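You operate a simulated robot arm through the tools that you are given. There is no shell and no other tool.

The job below is to be done with a simulated robot arm. You get a single attempt, and the scene is never put back.

## Task
Restock the skid table from the orange parts tray.
Fine: both spacer bars out on to the table, bare film core off the paper post and into the tray where the bars lay, kraft paper roll on the post up to its stop.

The check looks at the end state, three seconds after you hand in, the way a careful person would. Anything else that was tipped, shoved, dropped, spilled or broken makes it a failure.

## Robot
A 7-joint arm with a two-finger parallel gripper, fixed in place. Base frame: the origin is at the foot of the arm, x ahead of it, y to its left, z up; the work surface is at about z = 74. Readings come in cm, degrees, newtons and seconds.
Its first joint turns from -149.0 to 149.0 degrees. Payload 3.43 kg.
The tool frame sits at the grasp point between the pads (the TCP): z along the fingers, y along the line on which they close. The tips reach 3 cm beyond it. Largest opening 9.4 cm; finger width 2.8, thickness 1; the body of the gripper, 5 by 9.6 cm, starts 5.5 cm behind the TCP.
Orientation is that of the tool frame in the base frame, as [roll, pitch, yaw] about the fixed x, y, z axes, in that order (R = Rz(yaw) Ry(pitch) Rx(roll)). With the fingers straight down and closing along the base's y, the tool's x points along the base's -x, its y along +y and its z along -z.

## Interface
- The arm moves only by the tool apply_moves. Its argument "motion" is a list of rows, each a list of 7 numbers: the turn, a rotation vector about the tool's x, y, z in units of 60 degrees (1.0 is 60 degrees), then the shift along the tool's x, y, z in units of 200 mm (1.0 is 200 mm), then the gripper command, from -1 (fully open) to 1 (shut), values between in proportion. In form: [[wx, wy, wz, tx, ty, tz, grip], ...]. A call has 1 to 20 rows; each row is the pose to reach, as a shift and turn from the pose commanded when the call began, along the tool's axes at that moment. A call with a number of a shift or a turn outside -1 to 1 is refused whole. Each row takes 0.2 s and may step no farther than 5 cm and 8.6 degrees from the row before; otherwise, or with a gripper value out of range, the whole call is refused. A pose out of reach is approached as far as the arm can. The call stops where the force on the tool passes 40 N (or 10 N more than at its start, if that is more) or the arm is blocked; 0.2 s more then pass. Each finger travels about 4.5 cm/s and halts on what it meets, pressing with about 40 N; the grip force reading is that of the motor and also rises with nothing between the fingers. The clock runs only during rows and for 0.2 s after the last one: add rows that repeat a pose to give the fingers time. The reply holds the time, the measured pose of the TCP, the force on the tool along the base axes, the opening and the grip force, in the units named above and with some noise, with the torque about the TCP (base axes, N m) and any sound that the robot's microphone picked up.
- Cameras (640 x 400 px; columns grow to the right, rows downward): "scene" is fixed at [21.99, -64.32, 135.91]; the picture's right is [0.16, -0.99, 0.00], its down [-0.50, -0.08, -0.86] and it looks along [0.85, 0.14, -0.51] (base axes); focal length 214 px, centre (320, 200). "wrist" rides on the gripper at [7.6, 1.4, -10.3] in the tool frame; the picture's right is [-0.18, 0.98, 0.00], its down [-0.75, -0.14, -0.64] and it looks along [-0.63, -0.12, 0.77] (tool axes); focal length 243 px, centre (320, 200). There is no depth. A picture from a camera that has moved, and an enlarged one, comes with that camera's place and axes in the base frame and with its lens. The place of the scene camera against the robot may be out by one fixed shift of up to 1.2 cm in any direction.
- get_image(camera): a new picture of that camera. No time passes.
- zoom(camera, box): a new picture of the part [left, top, right, bottom] of that camera's present view, enlarged. No time passes.
- hand_in(): hands the job in; it is judged then, once.

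Places have to be worked out from the pictures, the camera data and where the tool is seen. Open the gripper and draw the arm clear of the work before you hand the job in, unless the task says otherwise.

The tools are called after "Request:" as a command line: name --pt "numbers of a row" for each row, then --argument value for the rest, lists and objects as JSON in quotes. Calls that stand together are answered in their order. apply_moves: Moves the arm, as the interface text tells. Its arguments: {"type":"object","properties":{"motion":{"type":"array"}},"required":["motion"]} The other tools are called the same way: get_image (camera) takes a picture; zoom (camera, box) takes an enlarged picture of a part of a camera's view; hand_in () hands the job in.

At the start:

```text
clock: 0.0
eef_pos: [44.51, -88.24, 125.6]
tcp_rot: [-179.7, 0.1, 180.0]
ft_force: [0.3, -0.1, 0.0]
ft_torque: [-0.01, -0.03, 0.01]
grip_width: 9.4
gripper_force: 0.1
```

scene: 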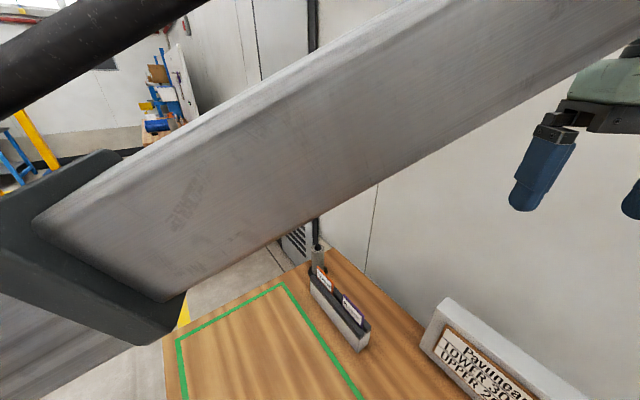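
wrist: 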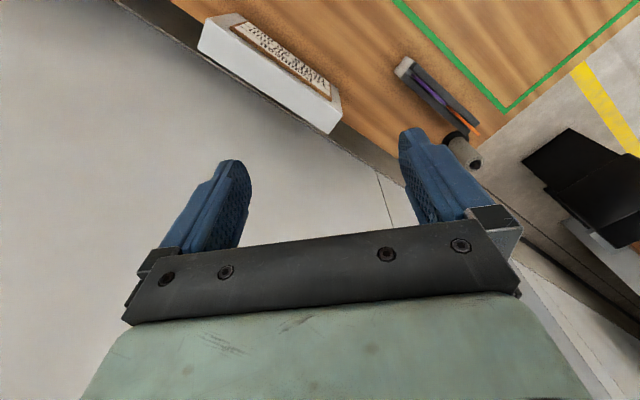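

I'll start by looking closely at both camera views, since the arm blocks much of the scene camera at the start.

Request:
zoom --camera "scene" --box '[160, 200, 640, 400]'

Request:
zoom --camera "wrist" --box '[320, 0, 640, 200]'

```text
1.33 times, centred on (400, 300) of scene
camera zoom: at [21.99, -64.32, 135.91], right [0.16, -0.99, 0.0], down [-0.5, -0.08, -0.86], along [0.85, 0.14, -0.51], focal length 286 px, centre (213, 67)
```

zoom: 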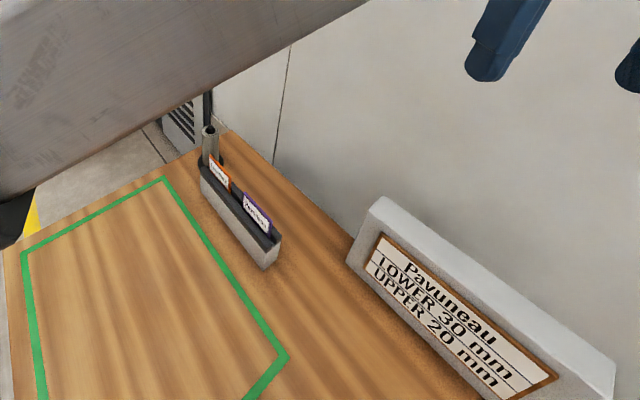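

```text
2.00 times, centred on (480, 100) of wrist
camera zoom: at [36.96, -86.83, 136.01], right [0.18, 0.98, 0.0], down [0.75, -0.14, 0.64], along [0.63, -0.12, -0.77], focal length 485 px, centre (0, 400)
```

zoom: 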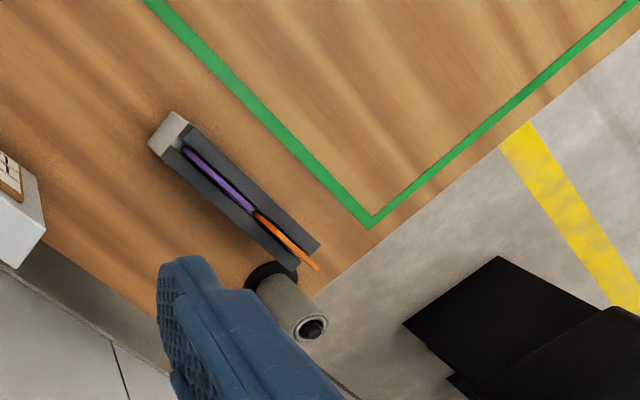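

The scene camera is mostly blocked by the arm, and the tray, post and roll aren't in view yet. I'll turn the wrist in place (well above everything) so that the wrist camera looks back over the table.

Request:
apply_moves --pt "0 0 -0.14 0 0 0 -1" --pt "0 0 -0.28 0 0 0 -1" --pt "0 0 -0.42 0 0 0 -1" --pt "0 0 -0.56 0 0 0 -1" --pt "0 0 -0.7 0 0 0 -1" --pt "0 0 -0.84 0 0 0 -1" --pt "0 0 -0.98 0 0 0 -1"

Request:
get_image --camera "wrist"

Request:
get_image --camera "scene"

```text
clock: 1.6
eef_pos: [44.55, -88.19, 125.77]
tcp_rot: [-179.9, -0.1, -121.0]
ft_force: [0.3, -0.3, -0.7]
ft_torque: [-0.03, -0.02, 0.01]
grip_width: 9.41
gripper_force: 0.0
```

```text
taken
camera wrist: at [39.41, -94.05, 136.03], right [-0.75, 0.66, 0.0], down [0.51, 0.57, 0.64], along [0.43, 0.48, -0.77], focal length 243 px, centre (320, 200)
```

wrist: 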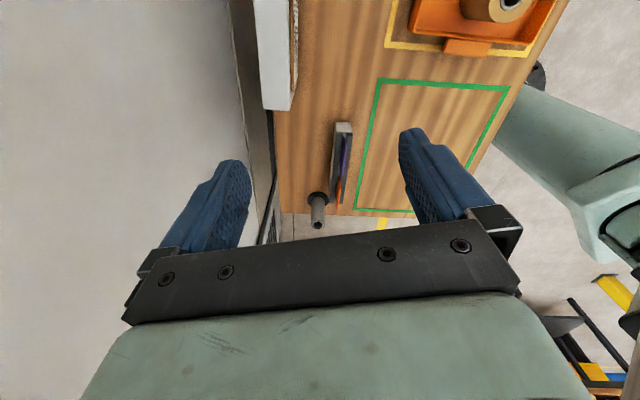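

```text
taken
```

scene: 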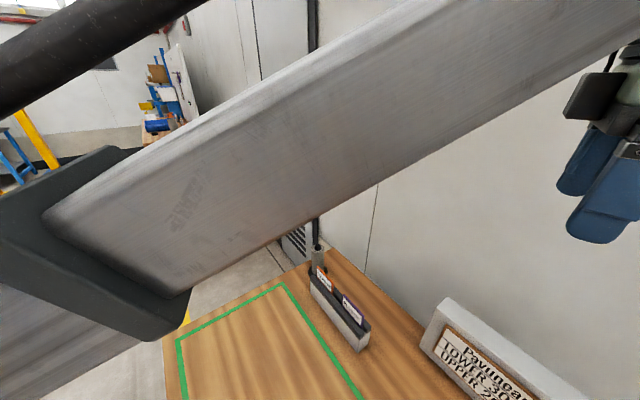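

The table now shows: tray with a brown roll at the far (robot-right) end, green frame in the middle, card holder and a post near the corner. I'll zoom for detail before moving on.

Request:
zoom --camera "scene" --box '[280, 230, 400, 360]'

Request:
zoom --camera "wrist" --box '[260, 90, 420, 240]'

Request:
zoom --camera "wrist" --box '[360, 0, 580, 120]'

Request:
zoom --camera "scene" --box '[410, 280, 600, 400]'

```text
3.08 times, centred on (340, 295) of scene
camera zoom: at [21.99, -64.32, 135.91], right [0.16, -0.99, 0.0], down [-0.5, -0.08, -0.86], along [0.85, 0.14, -0.51], focal length 660 px, centre (258, -92)
```

zoom: 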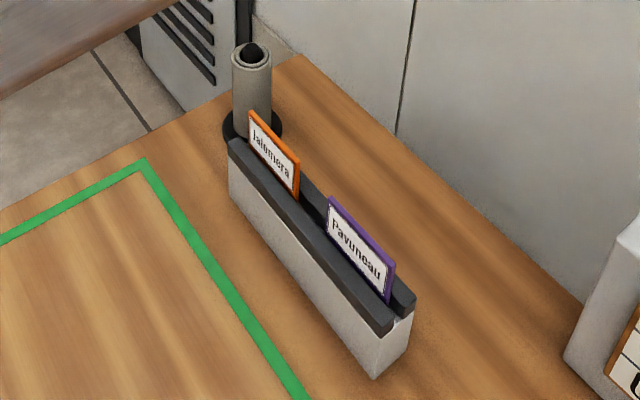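

```text
2.67 times, centred on (340, 165) of wrist
camera zoom: at [39.41, -94.05, 136.03], right [-0.75, 0.66, 0.0], down [0.51, 0.57, 0.64], along [0.43, 0.48, -0.77], focal length 647 px, centre (267, 293)
```

zoom: 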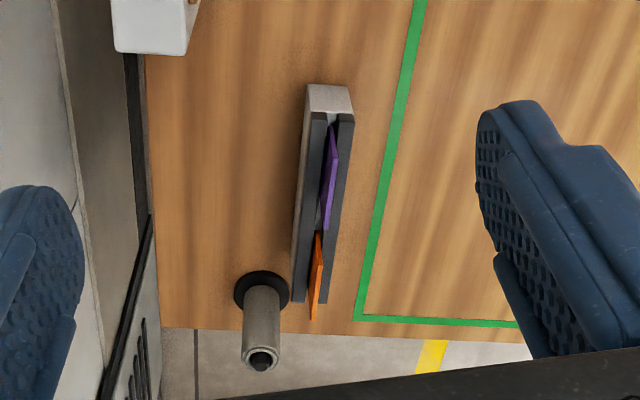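

```text
2.91 times, centred on (470, 60) of wrist
camera zoom: at [39.41, -94.05, 136.03], right [-0.75, 0.66, 0.0], down [0.51, 0.57, 0.64], along [0.43, 0.48, -0.77], focal length 706 px, centre (-116, 607)
```

zoom: 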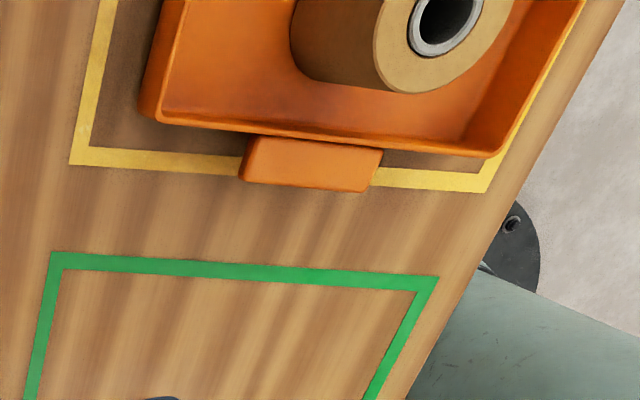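

```text
3.33 times, centred on (505, 340) of scene
camera zoom: at [21.99, -64.32, 135.91], right [0.16, -0.99, 0.0], down [-0.5, -0.08, -0.86], along [0.85, 0.14, -0.51], focal length 715 px, centre (-297, -267)
```

zoom: 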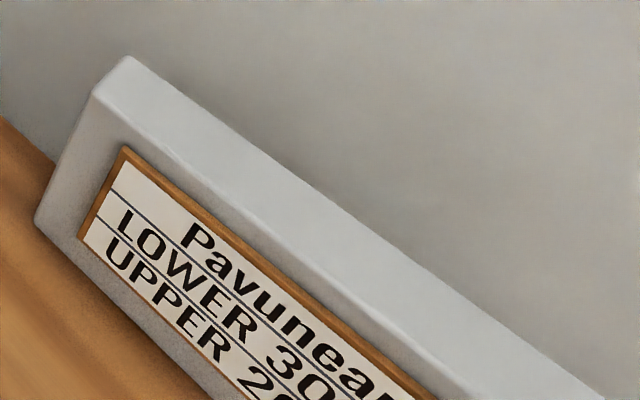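

The tray holds the roll (seen partly); bars aren't in view yet. I'll keep turning the wrist to bring the tray to the middle of the picture.

Request:
apply_moves --pt "0 0 -0.14 0 0 0 -1" --pt "0 0 -0.28 0 0 0 -1" --pt "0 0 -0.42 0 0 0 -1" --pt "0 0 -0.56 0 0 0 -1" --pt "0 0 -0.7 0 0 0 -1" --pt "0 0 -0.84 0 0 0 -1" --pt "0 0 -0.98 0 0 0 -1"

Request:
get_image --camera "wrist"

```text
clock: 3.2
eef_pos: [44.46, -88.12, 125.7]
tcp_rot: [-180.0, -0.2, -73.5]
ft_force: [0.4, 0.5, -0.1]
ft_torque: [0.0, 0.0, 0.03]
grip_width: 9.42
gripper_force: 0.0
out of reach, approached as far as the arm can: row 7
```

```text
taken
camera wrist: at [45.38, -95.96, 136.05], right [-0.99, -0.1, 0.0], down [-0.08, 0.76, 0.64], along [-0.06, 0.64, -0.77], focal length 243 px, centre (320, 200)
```

wrist: 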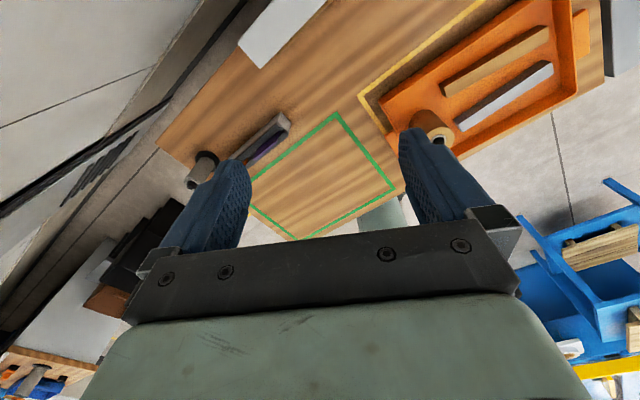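

Now the tray is visible with two bars (one tan, one grey) and the roll near one end. I'll zoom in on it.

Request:
zoom --camera "wrist" --box '[350, 0, 620, 170]'

Request:
zoom --camera "wrist" --box '[140, 0, 400, 250]'

```text
2.35 times, centred on (485, 85) of wrist
camera zoom: at [45.38, -95.96, 136.05], right [-0.99, -0.1, 0.0], down [-0.08, 0.76, 0.64], along [-0.06, 0.64, -0.77], focal length 571 px, centre (-68, 471)
```

zoom: 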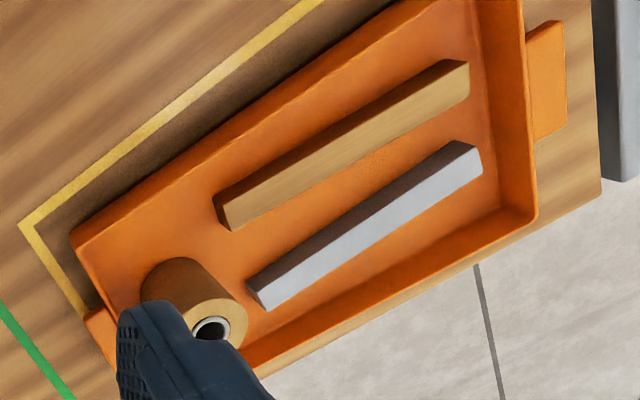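

```text
1.60 times, centred on (270, 125) of wrist
camera zoom: at [45.38, -95.96, 136.05], right [-0.99, -0.1, 0.0], down [-0.08, 0.76, 0.64], along [-0.06, 0.64, -0.77], focal length 388 px, centre (400, 320)
```

zoom: 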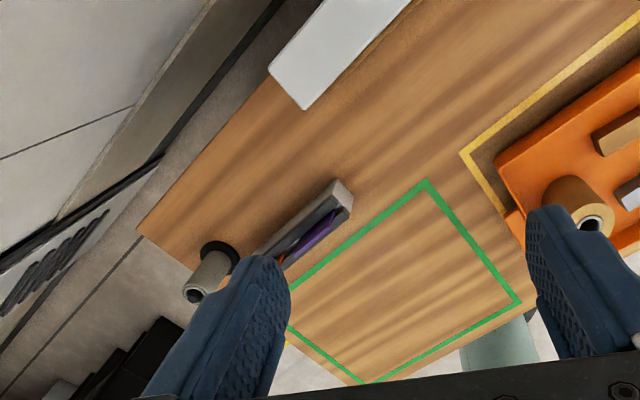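

Everything needed is in view: tan and grey bars side by side in the tray, the roll standing upright at the tray's near end. I'll move above the tray for a better, closer look, staying high.

Request:
apply_moves --pt "0 0 0.13 -0.056 0.131 0.0 -1" --pt "0 0 0.26 -0.112 0.262 0.0 -1" --pt "0 0 0.39 -0.168 0.393 0.0 -1" --pt "0 0 0.52 -0.225 0.525 0.0 -1" --pt "0 0 0.65 -0.281 0.656 0.0 -1" --pt "0 0 0.775 -0.337 0.787 0.0 -1"

Request:
get_image --camera "wrist"

Request:
get_image --camera "scene"

```text
clock: 4.6
eef_pos: [27.74, -86.75, 124.47]
tcp_rot: [-178.9, -0.9, -120.2]
ft_force: [0.5, -0.4, -0.4]
ft_torque: [0.0, 0.02, 0.0]
grip_width: 9.38
gripper_force: 0.0
out of reach, approached as far as the arm can: row 3, 4, 5, 6
```

```text
taken
camera wrist: at [22.62, -92.46, 134.89], right [-0.76, 0.65, -0.02], down [0.5, 0.59, 0.63], along [0.42, 0.47, -0.77], focal length 243 px, centre (320, 200)
```

wrist: 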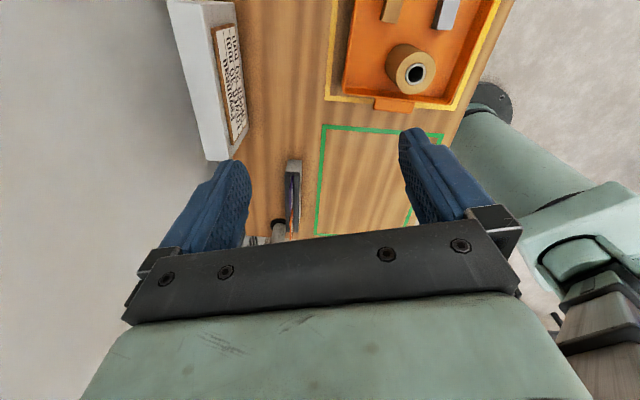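

```text
taken
```

scene: 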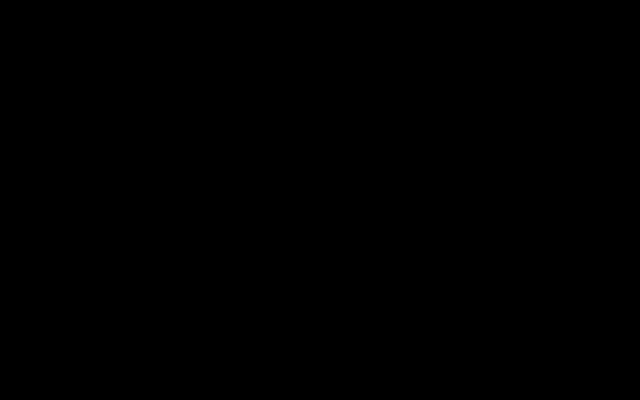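

The scene camera is now inside the arm (black), and the last rows were at a reach limit at this height. I'll zoom in on the tray and the card holder from here before moving lower and inward.

Request:
zoom --camera "wrist" --box '[310, 0, 530, 130]'

Request:
zoom --camera "wrist" --box '[220, 110, 450, 250]'

```text
2.91 times, centred on (420, 65) of wrist
camera zoom: at [22.62, -92.46, 134.89], right [-0.76, 0.65, -0.02], down [0.5, 0.59, 0.63], along [0.42, 0.47, -0.77], focal length 706 px, centre (29, 593)
```

zoom: 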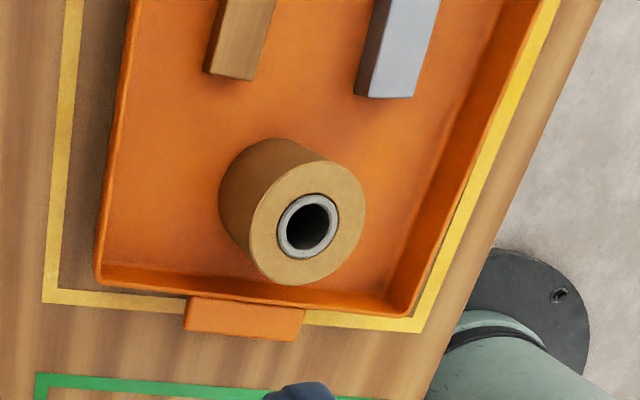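

```text
2.78 times, centred on (335, 180) of wrist
camera zoom: at [22.62, -92.46, 134.89], right [-0.76, 0.65, -0.02], down [0.5, 0.59, 0.63], along [0.42, 0.47, -0.77], focal length 675 px, centre (278, 256)
```

zoom: 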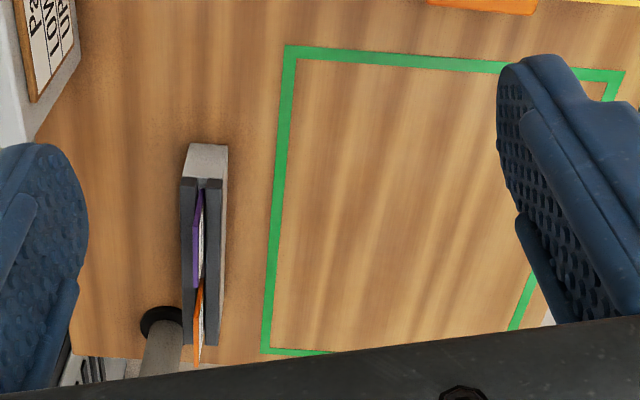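

The roll stands in the tray around (16, -73) by this view. I'll descend and move over it to a closer viewing height, levelling the tool and aligning it with the tray.

Request:
apply_moves --pt "-0.003 -0.002 0.04 -0.043 0.121 0.118 -1" --pt "-0.006 -0.004 0.08 -0.086 0.243 0.236 -1" --pt "-0.009 -0.006 0.12 -0.129 0.364 0.354 -1" --pt "-0.012 -0.008 0.16 -0.171 0.486 0.471 -1" --pt "-0.015 -0.011 0.2 -0.214 0.607 0.589 -1" --pt "-0.018 -0.014 0.24 -0.257 0.729 0.707 -1" --pt "-0.018 -0.015 0.28 -0.3 0.85 0.825 -1"

Request:
get_image --camera "wrist"

Request:
get_image --camera "scene"

```text
clock: 6.2
eef_pos: [15.96, -72.98, 107.66]
tcp_rot: [178.9, 0.6, -136.9]
ft_force: [-0.4, -0.3, -0.6]
ft_torque: [-0.02, 0.02, 0.0]
grip_width: 9.38
gripper_force: 0.1
```

```text
taken
camera wrist: at [9.52, -77.53, 118.02], right [-0.54, 0.84, 0.02], down [0.65, 0.4, 0.65], along [0.54, 0.36, -0.76], focal length 243 px, centre (320, 200)
```

wrist: 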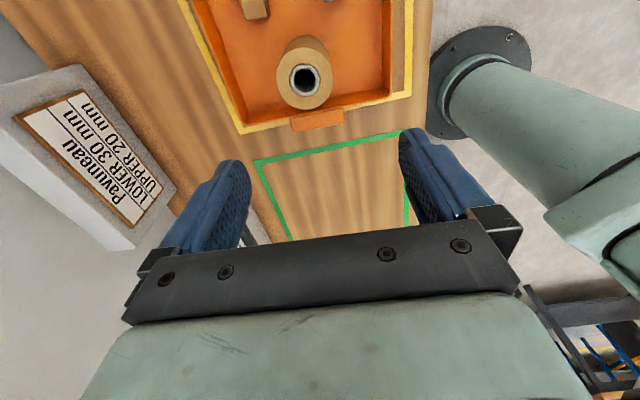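

```text
taken
```

scene: 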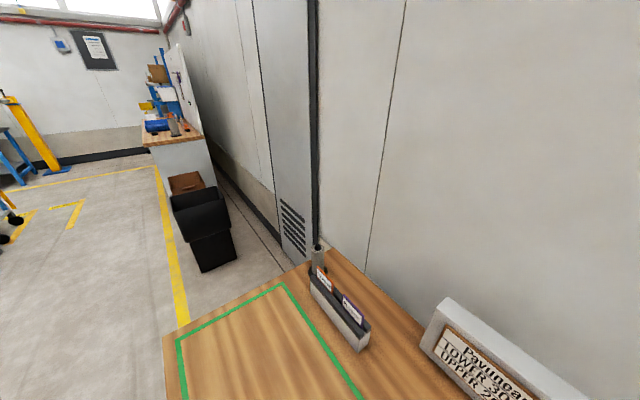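

The tool is over the roll. I'll zoom in on it and the tray to measure the roll and bars; the scene view is also clear now so I'll zoom in on the post.

Request:
zoom --camera "wrist" --box '[190, 0, 430, 150]'

Request:
zoom --camera "scene" --box '[290, 230, 390, 360]'

Request:
zoom --camera "scene" --box '[295, 230, 345, 290]'

```text
2.67 times, centred on (310, 75) of wrist
camera zoom: at [9.52, -77.53, 118.02], right [-0.54, 0.84, 0.02], down [0.65, 0.4, 0.65], along [0.54, 0.36, -0.76], focal length 647 px, centre (347, 533)
```

zoom: 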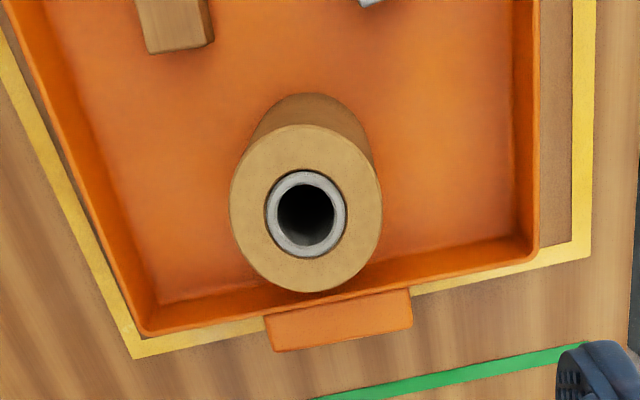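

```text
3.08 times, centred on (340, 295) of scene
camera zoom: at [21.99, -64.32, 135.91], right [0.16, -0.99, 0.0], down [-0.5, -0.08, -0.86], along [0.85, 0.14, -0.51], focal length 660 px, centre (258, -92)
```

zoom: 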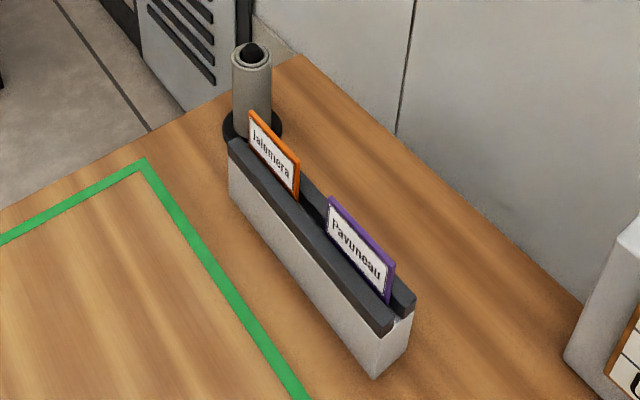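

```text
6.67 times, centred on (320, 260) of scene
camera zoom: at [21.99, -64.32, 135.91], right [0.16, -0.99, 0.0], down [-0.5, -0.08, -0.86], along [0.85, 0.14, -0.51], focal length 1430 px, centre (320, -200)
```

zoom: 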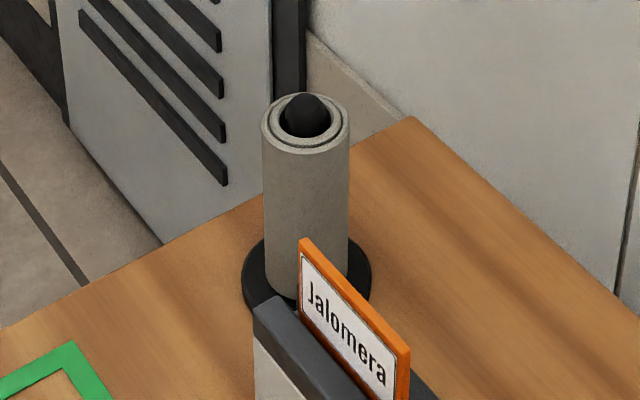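

Measured so far: roll axis ≈ (17.3, -74.2), Ø≈7.4, top z≈84.3; core on the post Ø≈4, top z≈86. Now I'll level the tool and shift along the tray so that the bars come into view.

Request:
apply_moves --pt "0.006 0.005 0 0.159 -0.005 0 -1" --pt "0.012 0.01 0 0.318 -0.01 0 -1" --pt "0.018 0.015 0 0.477 -0.015 0 -1" --pt "0.018 0.015 0 0.636 -0.02 0 -1" --pt "0.018 0.015 0 0.636 -0.02 0 -1"

Request:
get_image --camera "wrist"

Request:
zoom --camera "wrist" --box '[200, 0, 440, 150]'

```text
clock: 7.4
eef_pos: [6.83, -82.15, 107.96]
tcp_rot: [-180.0, -0.1, -137.0]
ft_force: [0.6, -0.5, -0.2]
ft_torque: [-0.01, -0.01, -0.03]
grip_width: 9.39
gripper_force: 0.0
```

```text
taken
camera wrist: at [0.33, -86.45, 118.31], right [-0.54, 0.84, 0.0], down [0.65, 0.41, 0.64], along [0.54, 0.34, -0.77], focal length 243 px, centre (320, 200)
```

wrist: 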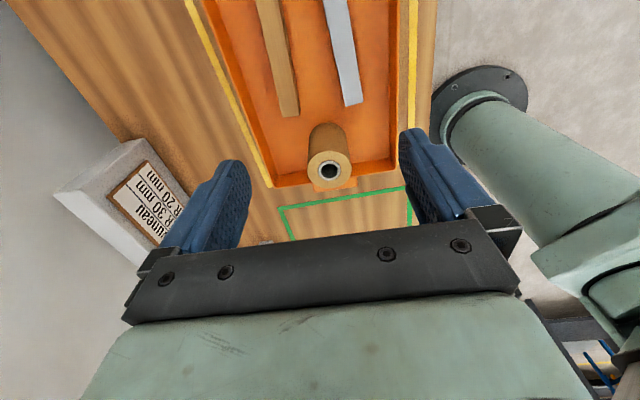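

```text
2.67 times, centred on (320, 75) of wrist
camera zoom: at [0.33, -86.45, 118.31], right [-0.54, 0.84, 0.0], down [0.65, 0.41, 0.64], along [0.54, 0.34, -0.77], focal length 647 px, centre (320, 533)
```

zoom: 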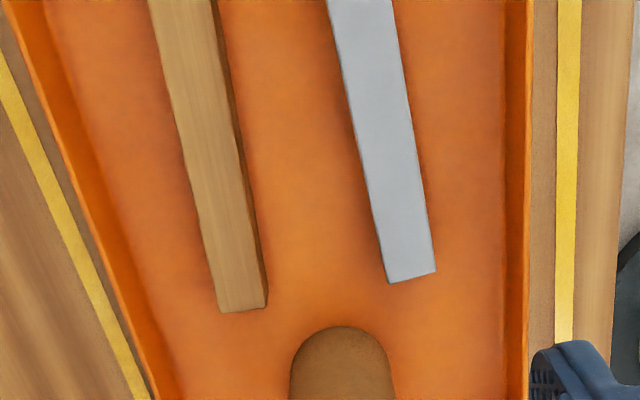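

Bars computed on the tray floor: grey centre ≈ (2.1, -81.6), axis ≈ 48.7°; tan centre ≈ (8.4, -88.4), axis ≈ 40°; each about 20×3×2.3 cm. I'll go above the grey bar with fingers straddling it, stopping at z≈90 to check.

Request:
apply_moves --pt "0 0 -0.02 0.03 0.036 0.18 -0.36" --pt "0 0 -0.04 0.061 0.072 0.36 -0.36" --pt "0 0 -0.06 0.091 0.108 0.54 -0.36" --pt "0 0 -0.08 0.122 0.144 0.72 -0.36" --pt "0 0 -0.095 0.152 0.18 0.9 -0.36" --pt "0 0 -0.095 0.152 0.18 0.9 -0.36"

Request:
get_image --camera "wrist"

Request:
get_image --camera "scene"

```text
clock: 8.8
eef_pos: [2.33, -81.66, 89.88]
tcp_rot: [-180.0, -0.2, -131.2]
ft_force: [0.5, -0.5, -0.4]
ft_torque: [0.0, 0.0, 0.0]
grip_width: 6.41
gripper_force: 0.0
```

```text
taken
camera wrist: at [-3.79, -86.49, 100.16], right [-0.62, 0.79, 0.0], down [0.6, 0.48, 0.64], along [0.5, 0.39, -0.77], focal length 243 px, centre (320, 200)
```

wrist: 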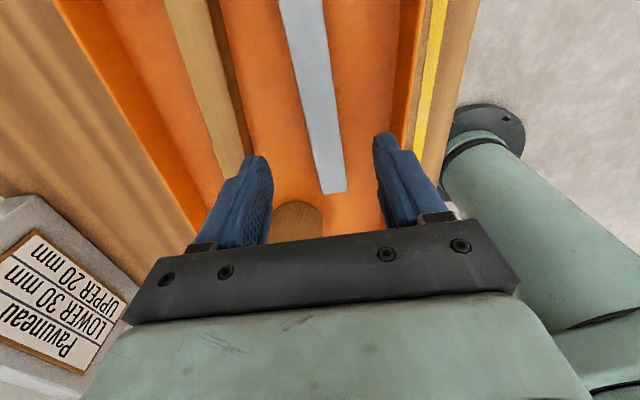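

```text
taken
```

scene: 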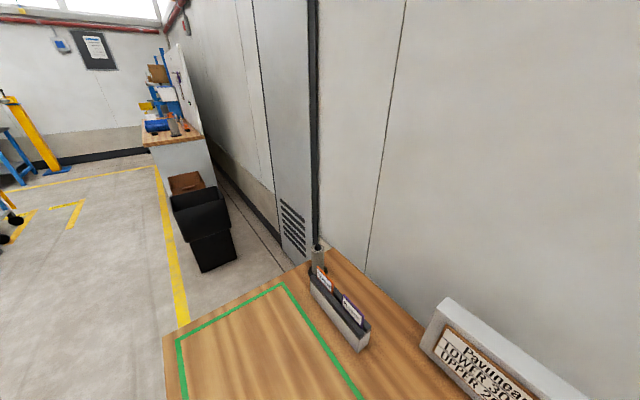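

The grey bar is centred under the gripper and aligned. I'll zoom to gauge the bar's height and tray floor before descending.

Request:
zoom --camera "wrist" --box '[190, 100, 410, 230]'

Request:
zoom --camera "wrist" --box '[60, 0, 480, 200]'

```text
2.91 times, centred on (300, 165) of wrist
camera zoom: at [-3.79, -86.49, 100.16], right [-0.62, 0.79, 0.0], down [0.6, 0.48, 0.64], along [0.5, 0.39, -0.77], focal length 706 px, centre (378, 302)
```

zoom: 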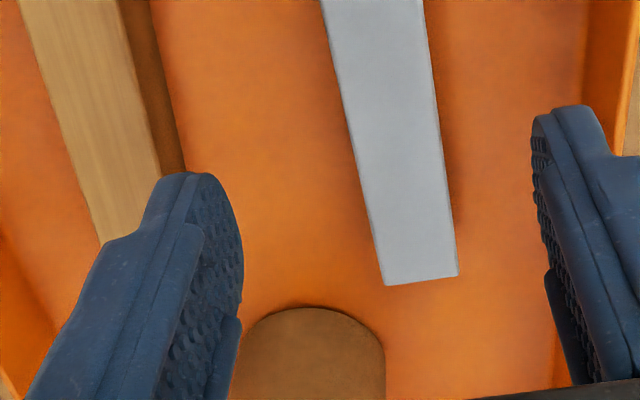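

```text
1.52 times, centred on (270, 100) of wrist
camera zoom: at [-3.79, -86.49, 100.16], right [-0.62, 0.79, 0.0], down [0.6, 0.48, 0.64], along [0.5, 0.39, -0.77], focal length 370 px, centre (396, 352)
```

zoom: 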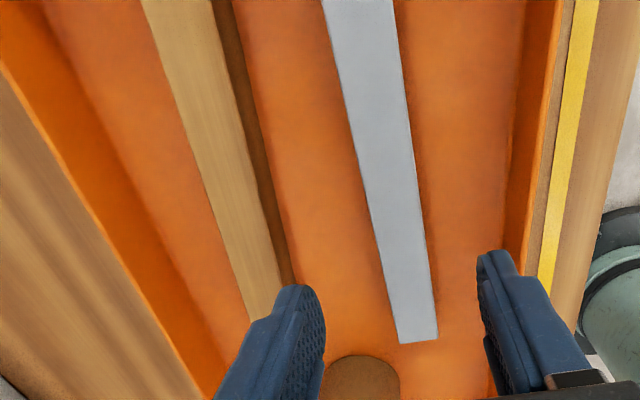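

Bar sides suggest a height nearer 2.8–3 cm. I'll descend so that tips are about 1 cm above the tray floor (TCP z≈79) and check force.

Request:
apply_moves --pt "0 0 0 0 0 0.15 -0.36" --pt "0 0 0 0 0 0.3 -0.36" --pt "0 0 0 0 0 0.42 -0.36" --pt "0 0 0 0 0 0.5 -0.36" --pt "0 0 0 0 0 0.545 -0.36" --pt "0 0 0 0 0 0.545 -0.36"

Request:
get_image --camera "wrist"

```text
clock: 10.2
eef_pos: [2.31, -81.61, 78.81]
tcp_rot: [180.0, -0.1, -131.3]
ft_force: [-0.8, -0.4, -0.6]
ft_torque: [0.0, 0.04, 0.01]
grip_width: 6.4
gripper_force: 0.1
```

```text
taken
camera wrist: at [-3.7, -86.48, 89.25], right [-0.62, 0.79, 0.0], down [0.6, 0.48, 0.64], along [0.5, 0.39, -0.77], focal length 243 px, centre (320, 200)
```

wrist: 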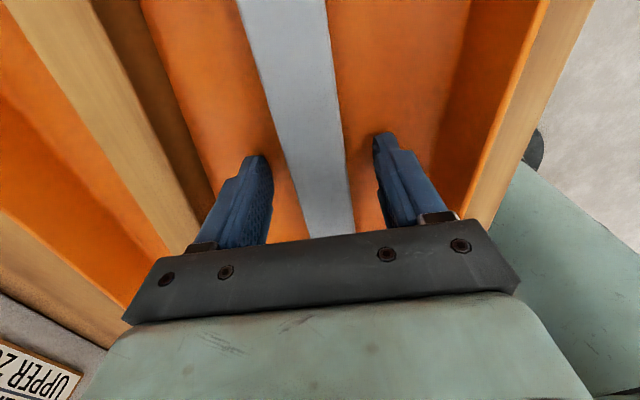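

Fingers straddle the bar without contact. Closing the gripper in place.

Request:
apply_moves --pt "0 0 0 0 0 0 0.0" --pt "0 0 0 0 0 0 0.3" --pt "0 0 0 0 0 0 1" --pt "0 0 0 0 0 0 1" --pt "0 0 0 0 0 0 1" --pt "0 0 0 0 0 0 1"

Request:
get_image --camera "wrist"

```text
clock: 11.6
eef_pos: [2.27, -81.62, 78.96]
tcp_rot: [-180.0, -0.2, -131.2]
ft_force: [0.6, -0.7, 0.3]
ft_torque: [0.02, -0.01, -0.02]
grip_width: 3.35
gripper_force: 40.6
```

```text
taken
camera wrist: at [-3.71, -86.49, 89.27], right [-0.62, 0.79, 0.0], down [0.6, 0.48, 0.64], along [0.5, 0.39, -0.77], focal length 243 px, centre (320, 200)
```

wrist: 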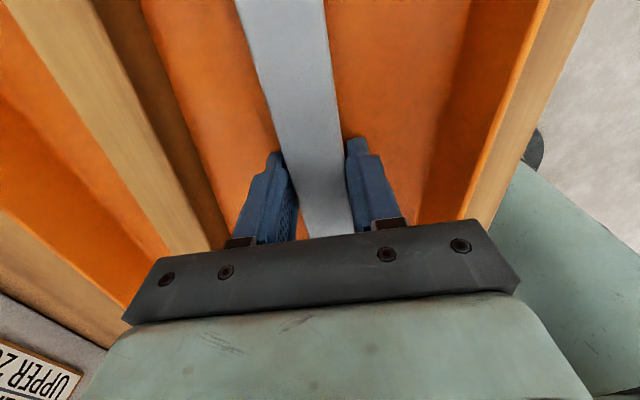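

Gripped at 3.35 cm with 40 N. Lifting slowly.

Request:
apply_moves --pt "0 0 0 0 0 -0.05 1" --pt "0 0 0 0 0 -0.1 1" --pt "0 0 0 0 0 -0.2 1" --pt "0 0 0 0 0 -0.35 1" --pt "0 0 0 0 0 -0.5 1" --pt "0 0 0 0 0 -0.65 1" --pt "0 0 0 0 0 -0.65 1"

Request:
get_image --camera "wrist"

```text
clock: 13.2
eef_pos: [2.41, -81.46, 91.99]
tcp_rot: [-179.9, -0.2, -131.2]
ft_force: [0.1, -0.7, -0.7]
ft_torque: [-0.01, 0.02, 0.02]
grip_width: 3.33
gripper_force: 40.0
```

```text
taken
camera wrist: at [-3.63, -86.4, 102.37], right [-0.62, 0.79, 0.0], down [0.6, 0.48, 0.64], along [0.5, 0.39, -0.77], focal length 243 px, centre (320, 200)
```

wrist: 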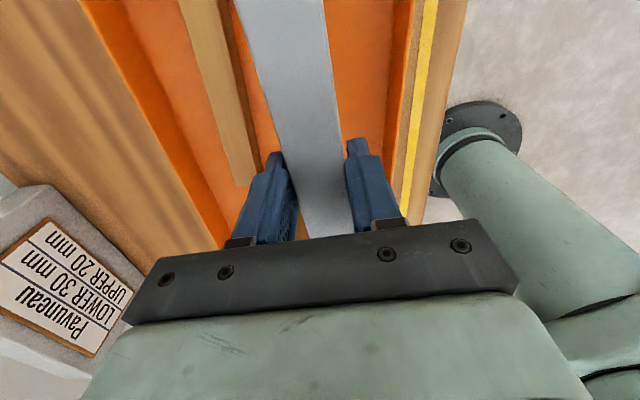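

The bar is held level and clear. I'll carry it at z≈97 over to the green-framed area of the table (frame corners ≈ (67,-44), (46,-22), (39,-73), (17.5,-51.5)), in steps.

Request:
apply_moves --pt "0 0 0 -0.1 -0.03 -0.1 1" --pt "0 0 0 -0.3 -0.09 -0.2 1" --pt "0 0 0 -0.5 -0.15 -0.25 1" --pt "0 0 0.02 -0.68 -0.21 -0.25 1" --pt "0 0 0.03 -0.855 -0.262 -0.25 1"

Request:
apply_moves --pt "0 0 0 -0.2 -0.06 0 1" --pt "0 0 0 -0.4 -0.12 0 1" --pt "0 0 0.01 -0.62 -0.19 0 1" --pt "0 0 0.025 -0.855 -0.262 0 1"

Request:
get_image --camera "wrist"

Request:
get_image --camera "scene"

```text
clock: 14.4
eef_pos: [17.57, -72.04, 96.89]
tcp_rot: [-180.0, -0.2, -133.0]
ft_force: [0.1, 0.3, -1.3]
ft_torque: [-0.01, 0.0, 0.01]
grip_width: 3.33
gripper_force: 40.1
```

```text
clock: 15.4
eef_pos: [32.95, -63.23, 97.02]
tcp_rot: [180.0, -0.3, -134.7]
ft_force: [-0.4, 0.7, -1.3]
ft_torque: [-0.02, -0.04, -0.02]
grip_width: 3.34
gripper_force: 40.0
```

```text
taken
camera wrist: at [26.68, -67.67, 107.29], right [-0.57, 0.82, 0.0], down [0.63, 0.44, 0.64], along [0.53, 0.36, -0.77], focal length 243 px, centre (320, 200)
```

wrist: 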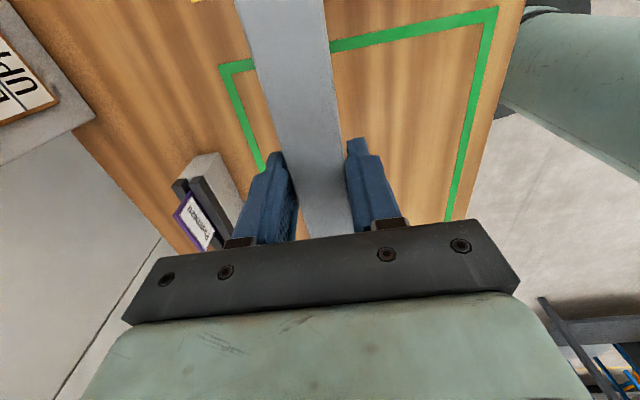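

```text
taken
```

scene: 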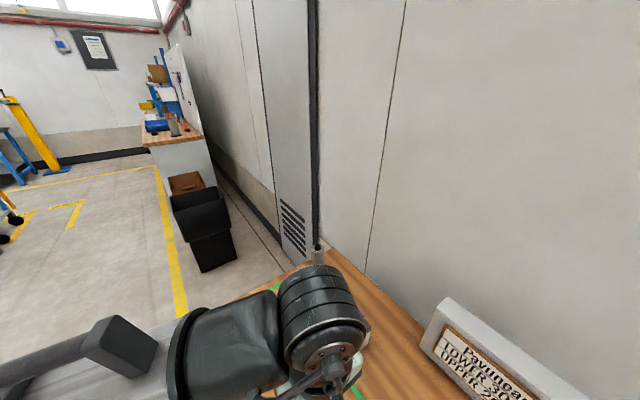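

The green frame corners refine to about (39,-73.7) and (16.8,-51.5), so the table is turned exactly 45°. I'll carry on to the first bar's spot at (48, -53.3), then go down to z≈80.

Request:
apply_moves --pt "0 0 0 -0.22 -0.046 0 1" --pt "0 0 0 -0.44 -0.093 0 1" --pt "0 0 0.003 -0.66 -0.14 0 1" --pt "0 0 0.005 -0.882 -0.186 0 1" --pt "0 0 0.005 -0.882 -0.186 0.2 1" --pt "0 0 0.005 -0.882 -0.186 0.4 1" --pt "0 0 0.005 -0.882 -0.186 0.6 1" --pt "0 0 0.005 -0.882 -0.186 0.75 1" --pt "0 0 0.005 -0.882 -0.186 0.85 1"

Request:
get_image --camera "wrist"

Request:
get_image --camera "scene"

```text
clock: 17.4
eef_pos: [48.02, -53.26, 79.87]
tcp_rot: [-179.9, -0.2, -134.8]
ft_force: [-0.1, 0.1, -1.3]
ft_torque: [0.04, -0.04, 0.0]
grip_width: 2.93
gripper_force: 39.6
```

```text
taken
camera wrist: at [41.67, -57.7, 90.16], right [-0.57, 0.82, 0.0], down [0.63, 0.44, 0.64], along [0.53, 0.36, -0.77], focal length 243 px, centre (320, 200)
```

wrist: 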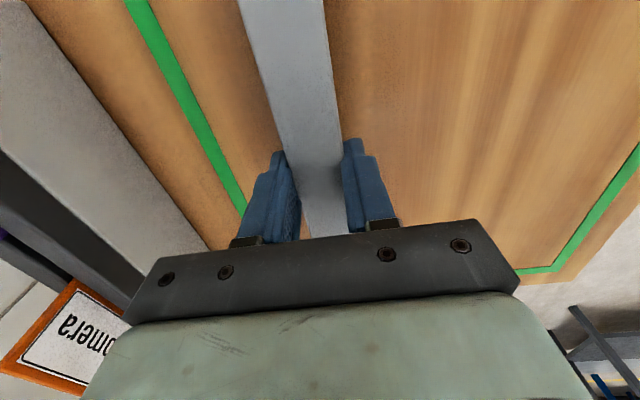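

```text
taken
```

scene: 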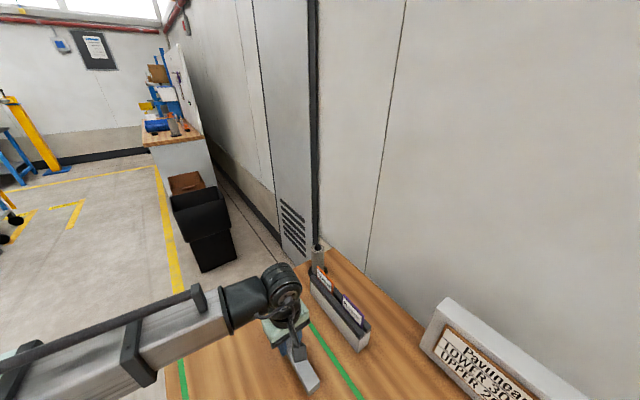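

Grip width dropped from 3.33 to 2.93, so the bar may have shifted in the pads. I'll look closely before lowering further.

Request:
zoom --camera "scene" --box '[230, 250, 350, 400]'

Request:
zoom --camera "wrist" --box '[200, 0, 440, 250]'

```text
2.67 times, centred on (290, 325) of scene
camera zoom: at [21.99, -64.32, 135.91], right [0.16, -0.99, 0.0], down [-0.5, -0.08, -0.86], along [0.85, 0.14, -0.51], focal length 572 px, centre (400, -133)
```

zoom: 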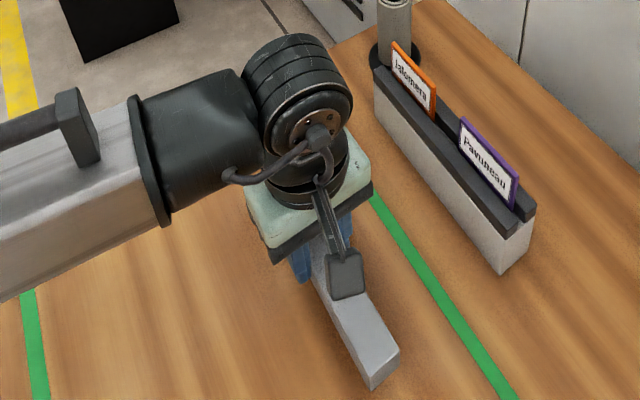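

```text
1.60 times, centred on (320, 125) of wrist
camera zoom: at [41.67, -57.7, 90.16], right [-0.57, 0.82, 0.0], down [0.63, 0.44, 0.64], along [0.53, 0.36, -0.77], focal length 388 px, centre (320, 320)
```

zoom: 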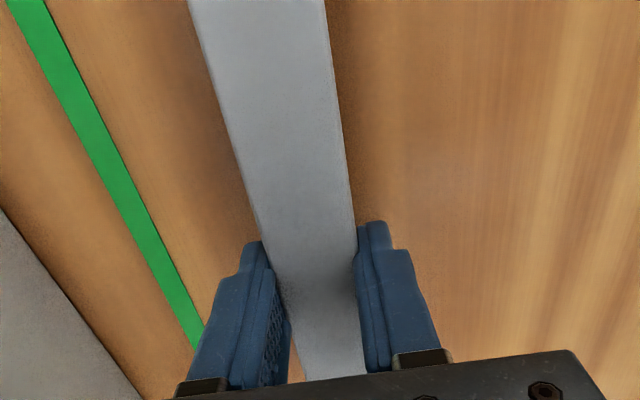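

The bar still looks level and aligned in the grip. Lowering gently in small steps while watching the force.

Request:
apply_moves --pt "0 0 0 0 0 0.015 1" --pt "0 0 0 0 0 0.03 1" --pt "0 0 0 0 0 0.04 1"

Request:
apply_moves --pt "0 0 0 0 0 0.01 1" --pt "0 0 0 0 0 0.015 1"

```text
clock: 18.2
eef_pos: [48.02, -53.18, 79.0]
tcp_rot: [-180.0, -0.2, -134.9]
ft_force: [-0.2, -0.6, -1.3]
ft_torque: [0.02, 0.0, -0.01]
grip_width: 2.93
gripper_force: 39.9
```

```text
clock: 18.8
eef_pos: [47.99, -53.2, 78.68]
tcp_rot: [180.0, -0.2, -134.8]
ft_force: [-0.5, -0.9, -1.2]
ft_torque: [0.0, -0.01, 0.01]
grip_width: 2.94
gripper_force: 39.9
```

No contact yet. Continuing down in 2 mm steps.

Request:
apply_moves --pt "0 0 0 0 0 0.01 1"

Request:
apply_moves --pt "0 0 0 0 0 0.01 1"

Request:
zoom --camera "scene" --box '[260, 320, 340, 400]'

```text
clock: 19.2
eef_pos: [47.89, -53.25, 78.57]
tcp_rot: [-179.9, -0.2, -134.8]
ft_force: [-1.3, 0.0, -1.2]
ft_torque: [-0.01, -0.04, 0.03]
grip_width: 2.9
gripper_force: 39.5
```

```text
clock: 19.6
eef_pos: [47.81, -53.22, 78.34]
tcp_rot: [179.9, -0.1, -134.8]
ft_force: [0.3, -0.3, -1.2]
ft_torque: [-0.01, -0.02, 0.01]
grip_width: 2.93
gripper_force: 40.0
```

```text
5.00 times, centred on (300, 360) of scene
camera zoom: at [21.99, -64.32, 135.91], right [0.16, -0.99, 0.0], down [-0.5, -0.08, -0.86], along [0.85, 0.14, -0.51], focal length 1072 px, centre (420, -600)
```

zoom: 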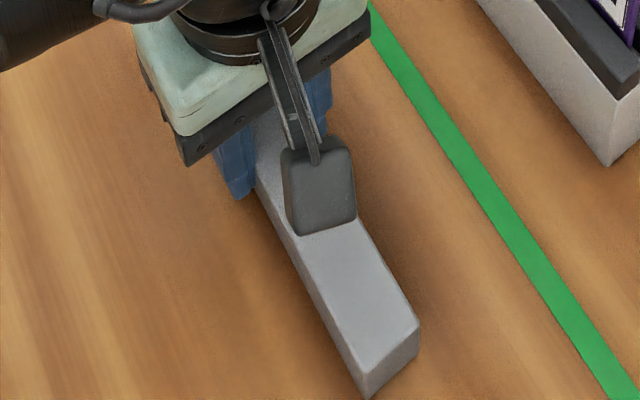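

Very close to the surface now but still no force change. Continuing down in small steps.

Request:
apply_moves --pt "0 0 0 0 0 0.01 1"

Request:
apply_moves --pt "0 0 0 0 0 0.01 1"

```text
clock: 20.0
eef_pos: [47.92, -53.2, 78.06]
tcp_rot: [180.0, -0.3, -134.7]
ft_force: [1.0, -0.1, -1.0]
ft_torque: [0.02, -0.03, -0.03]
grip_width: 2.93
gripper_force: 39.5
```

```text
clock: 20.4
eef_pos: [47.98, -53.26, 77.75]
tcp_rot: [-180.0, -0.1, -134.7]
ft_force: [-0.1, 1.0, -1.8]
ft_torque: [0.02, -0.02, -0.01]
grip_width: 2.93
gripper_force: 39.8
```

Tips are near 74.75 now. I'll look at the gap from the scene camera and take 1–2 mm steps.

Request:
apply_moves --pt "0 0 0 0 0 0.01 1"

Request:
zoom --camera "scene" --box '[260, 320, 340, 400]'

Request:
zoom --camera "wrist" --box '[200, 50, 440, 250]'

```text
clock: 20.8
eef_pos: [47.97, -53.25, 77.57]
tcp_rot: [179.9, -0.2, -134.9]
ft_force: [-0.3, 0.2, -1.3]
ft_torque: [-0.07, 0.07, -0.03]
grip_width: 2.94
gripper_force: 40.0
```

```text
5.00 times, centred on (300, 360) of scene
camera zoom: at [21.99, -64.32, 135.91], right [0.16, -0.99, 0.0], down [-0.5, -0.08, -0.86], along [0.85, 0.14, -0.51], focal length 1072 px, centre (420, -600)
```

zoom: 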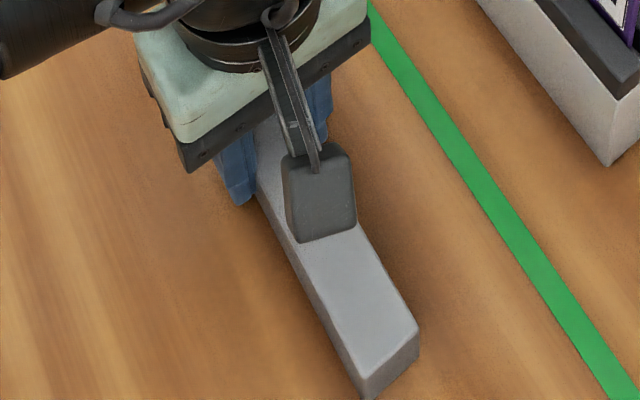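

```text
2.00 times, centred on (320, 150) of wrist
camera zoom: at [41.66, -57.69, 87.99], right [-0.57, 0.82, 0.0], down [0.63, 0.44, 0.64], along [0.53, 0.36, -0.77], focal length 485 px, centre (320, 300)
```

zoom: 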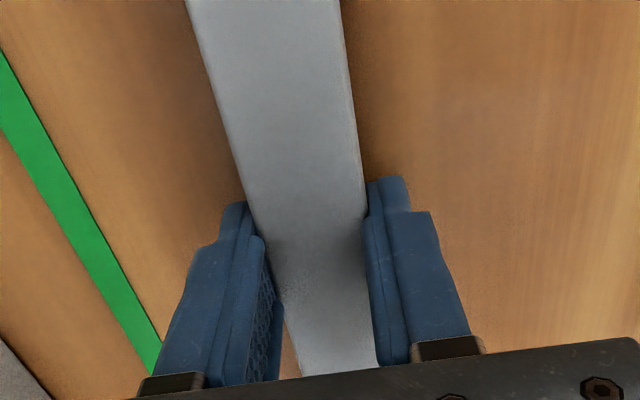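

Torque reading just shifted slightly, possibly first contact. One more small step.

Request:
apply_moves --pt "0 0 0 0 0 0.007 1"

Request:
apply_moves --pt "0 0 0 0 0 0.006 1"

```text
clock: 21.2
eef_pos: [47.8, -53.17, 77.56]
tcp_rot: [-179.9, -0.3, -134.8]
ft_force: [0.5, -0.6, 22.6]
ft_torque: [-0.11, 0.26, 0.02]
grip_width: 2.94
gripper_force: 39.9
```

```text
clock: 21.6
eef_pos: [47.91, -53.25, 77.36]
tcp_rot: [-180.0, -0.2, -134.8]
ft_force: [0.1, -2.1, 32.3]
ft_torque: [0.05, 0.03, 0.03]
grip_width: 2.9
gripper_force: 40.8
```

Contact with the table: 32 N. I'll back off about 1.5 mm, then open a little and rise straight up.

Request:
apply_moves --pt "0 0 0 0 0 -0.008 1" --pt "0 0 0 0 0 -0.008 0.2" --pt "0 0 0 0 0 -0.008 0.0" --pt "0 0 0 0 0 -0.008 -0.06" --pt "0 0 0 0 0 -0.008 -0.06"

Request:
get_image --camera "wrist"

```text
clock: 22.8
eef_pos: [47.99, -53.17, 77.49]
tcp_rot: [-180.0, -0.2, -134.9]
ft_force: [-0.9, -0.2, 0.0]
ft_torque: [0.01, -0.01, 0.02]
grip_width: 4.97
gripper_force: 0.0
```

```text
taken
camera wrist: at [41.64, -57.67, 87.88], right [-0.57, 0.82, 0.0], down [0.63, 0.44, 0.64], along [0.53, 0.36, -0.77], focal length 243 px, centre (320, 200)
```

wrist: 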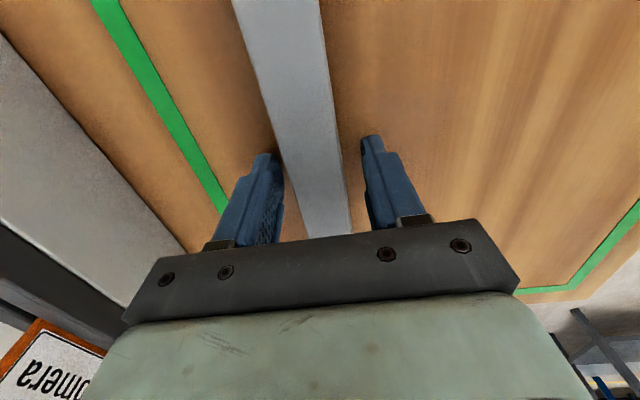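

Released cleanly (grip 0 N). Rising straight up, then heading back to the tray for the tan bar.

Request:
apply_moves --pt "0 0 0 0 0 -0.05 -0.06" --pt "0 0 0 0 0 -0.2 -0.06" --pt "0 0 0 0 0 -0.42 -0.2" --pt "0 0 0 0 0 -0.65 -0.36" --pt "0 0 0 0 0 -0.9 -0.36"

Request:
get_image --camera "wrist"

Request:
get_image --camera "scene"

```text
clock: 24.0
eef_pos: [47.91, -53.32, 95.72]
tcp_rot: [-180.0, -0.1, -134.8]
ft_force: [-0.6, 0.2, 0.2]
ft_torque: [-0.03, -0.01, -0.01]
grip_width: 6.38
gripper_force: 0.0
```

```text
taken
camera wrist: at [41.56, -57.66, 106.02], right [-0.57, 0.82, 0.0], down [0.63, 0.44, 0.64], along [0.53, 0.36, -0.77], focal length 243 px, centre (320, 200)
```

wrist: 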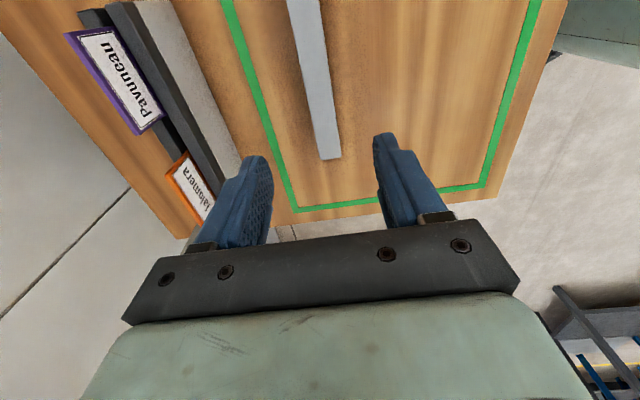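

```text
taken
```

scene: 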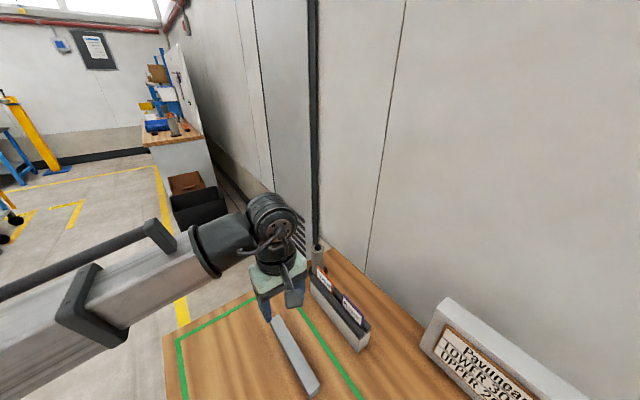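

First bar lies flat inside the green frame. Going to the tan bar at about (8.4, -88.4), keeping z≈95.

Request:
apply_moves --pt "0 0 0 0.2 0.013 0 -0.36" --pt "0 0 0.01 0.42 0.026 0 -0.36" --pt "0 0 0.02 0.65 0.04 0 -0.36" --pt "0 0 0.03 0.88 0.055 0 -0.36"

Request:
apply_moves --pt "0 0 0 0.2 0.006 0 -0.36" --pt "0 0 0.01 0.42 0.013 0 -0.36" --pt "0 0 0.02 0.65 0.02 0 -0.36" --pt "0 0 0.03 0.88 0.027 0 -0.36"

Request:
get_image --camera "wrist"

```text
clock: 25.0
eef_pos: [34.66, -64.8, 95.77]
tcp_rot: [-179.8, -0.3, -136.6]
ft_force: [0.1, 0.4, 0.3]
ft_torque: [0.0, -0.02, 0.03]
grip_width: 6.4
gripper_force: 0.0
```

```text
clock: 26.0
eef_pos: [21.61, -76.62, 95.52]
tcp_rot: [180.0, -0.2, -138.5]
ft_force: [0.2, -0.2, 0.1]
ft_torque: [0.0, 0.01, 0.0]
grip_width: 6.41
gripper_force: 0.0
```

```text
taken
camera wrist: at [15.01, -80.72, 105.82], right [-0.52, 0.86, 0.0], down [0.66, 0.4, 0.64], along [0.55, 0.33, -0.77], focal length 243 px, centre (320, 200)
```

wrist: 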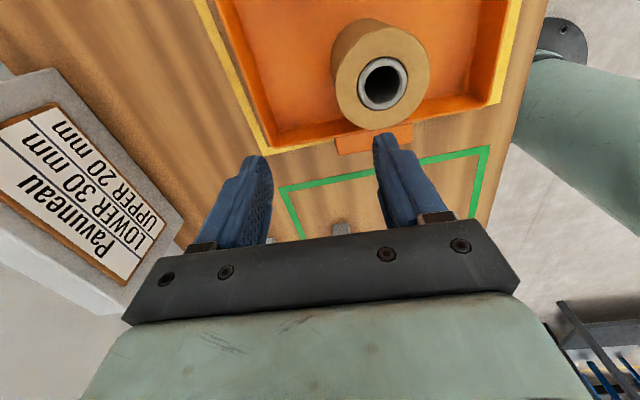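

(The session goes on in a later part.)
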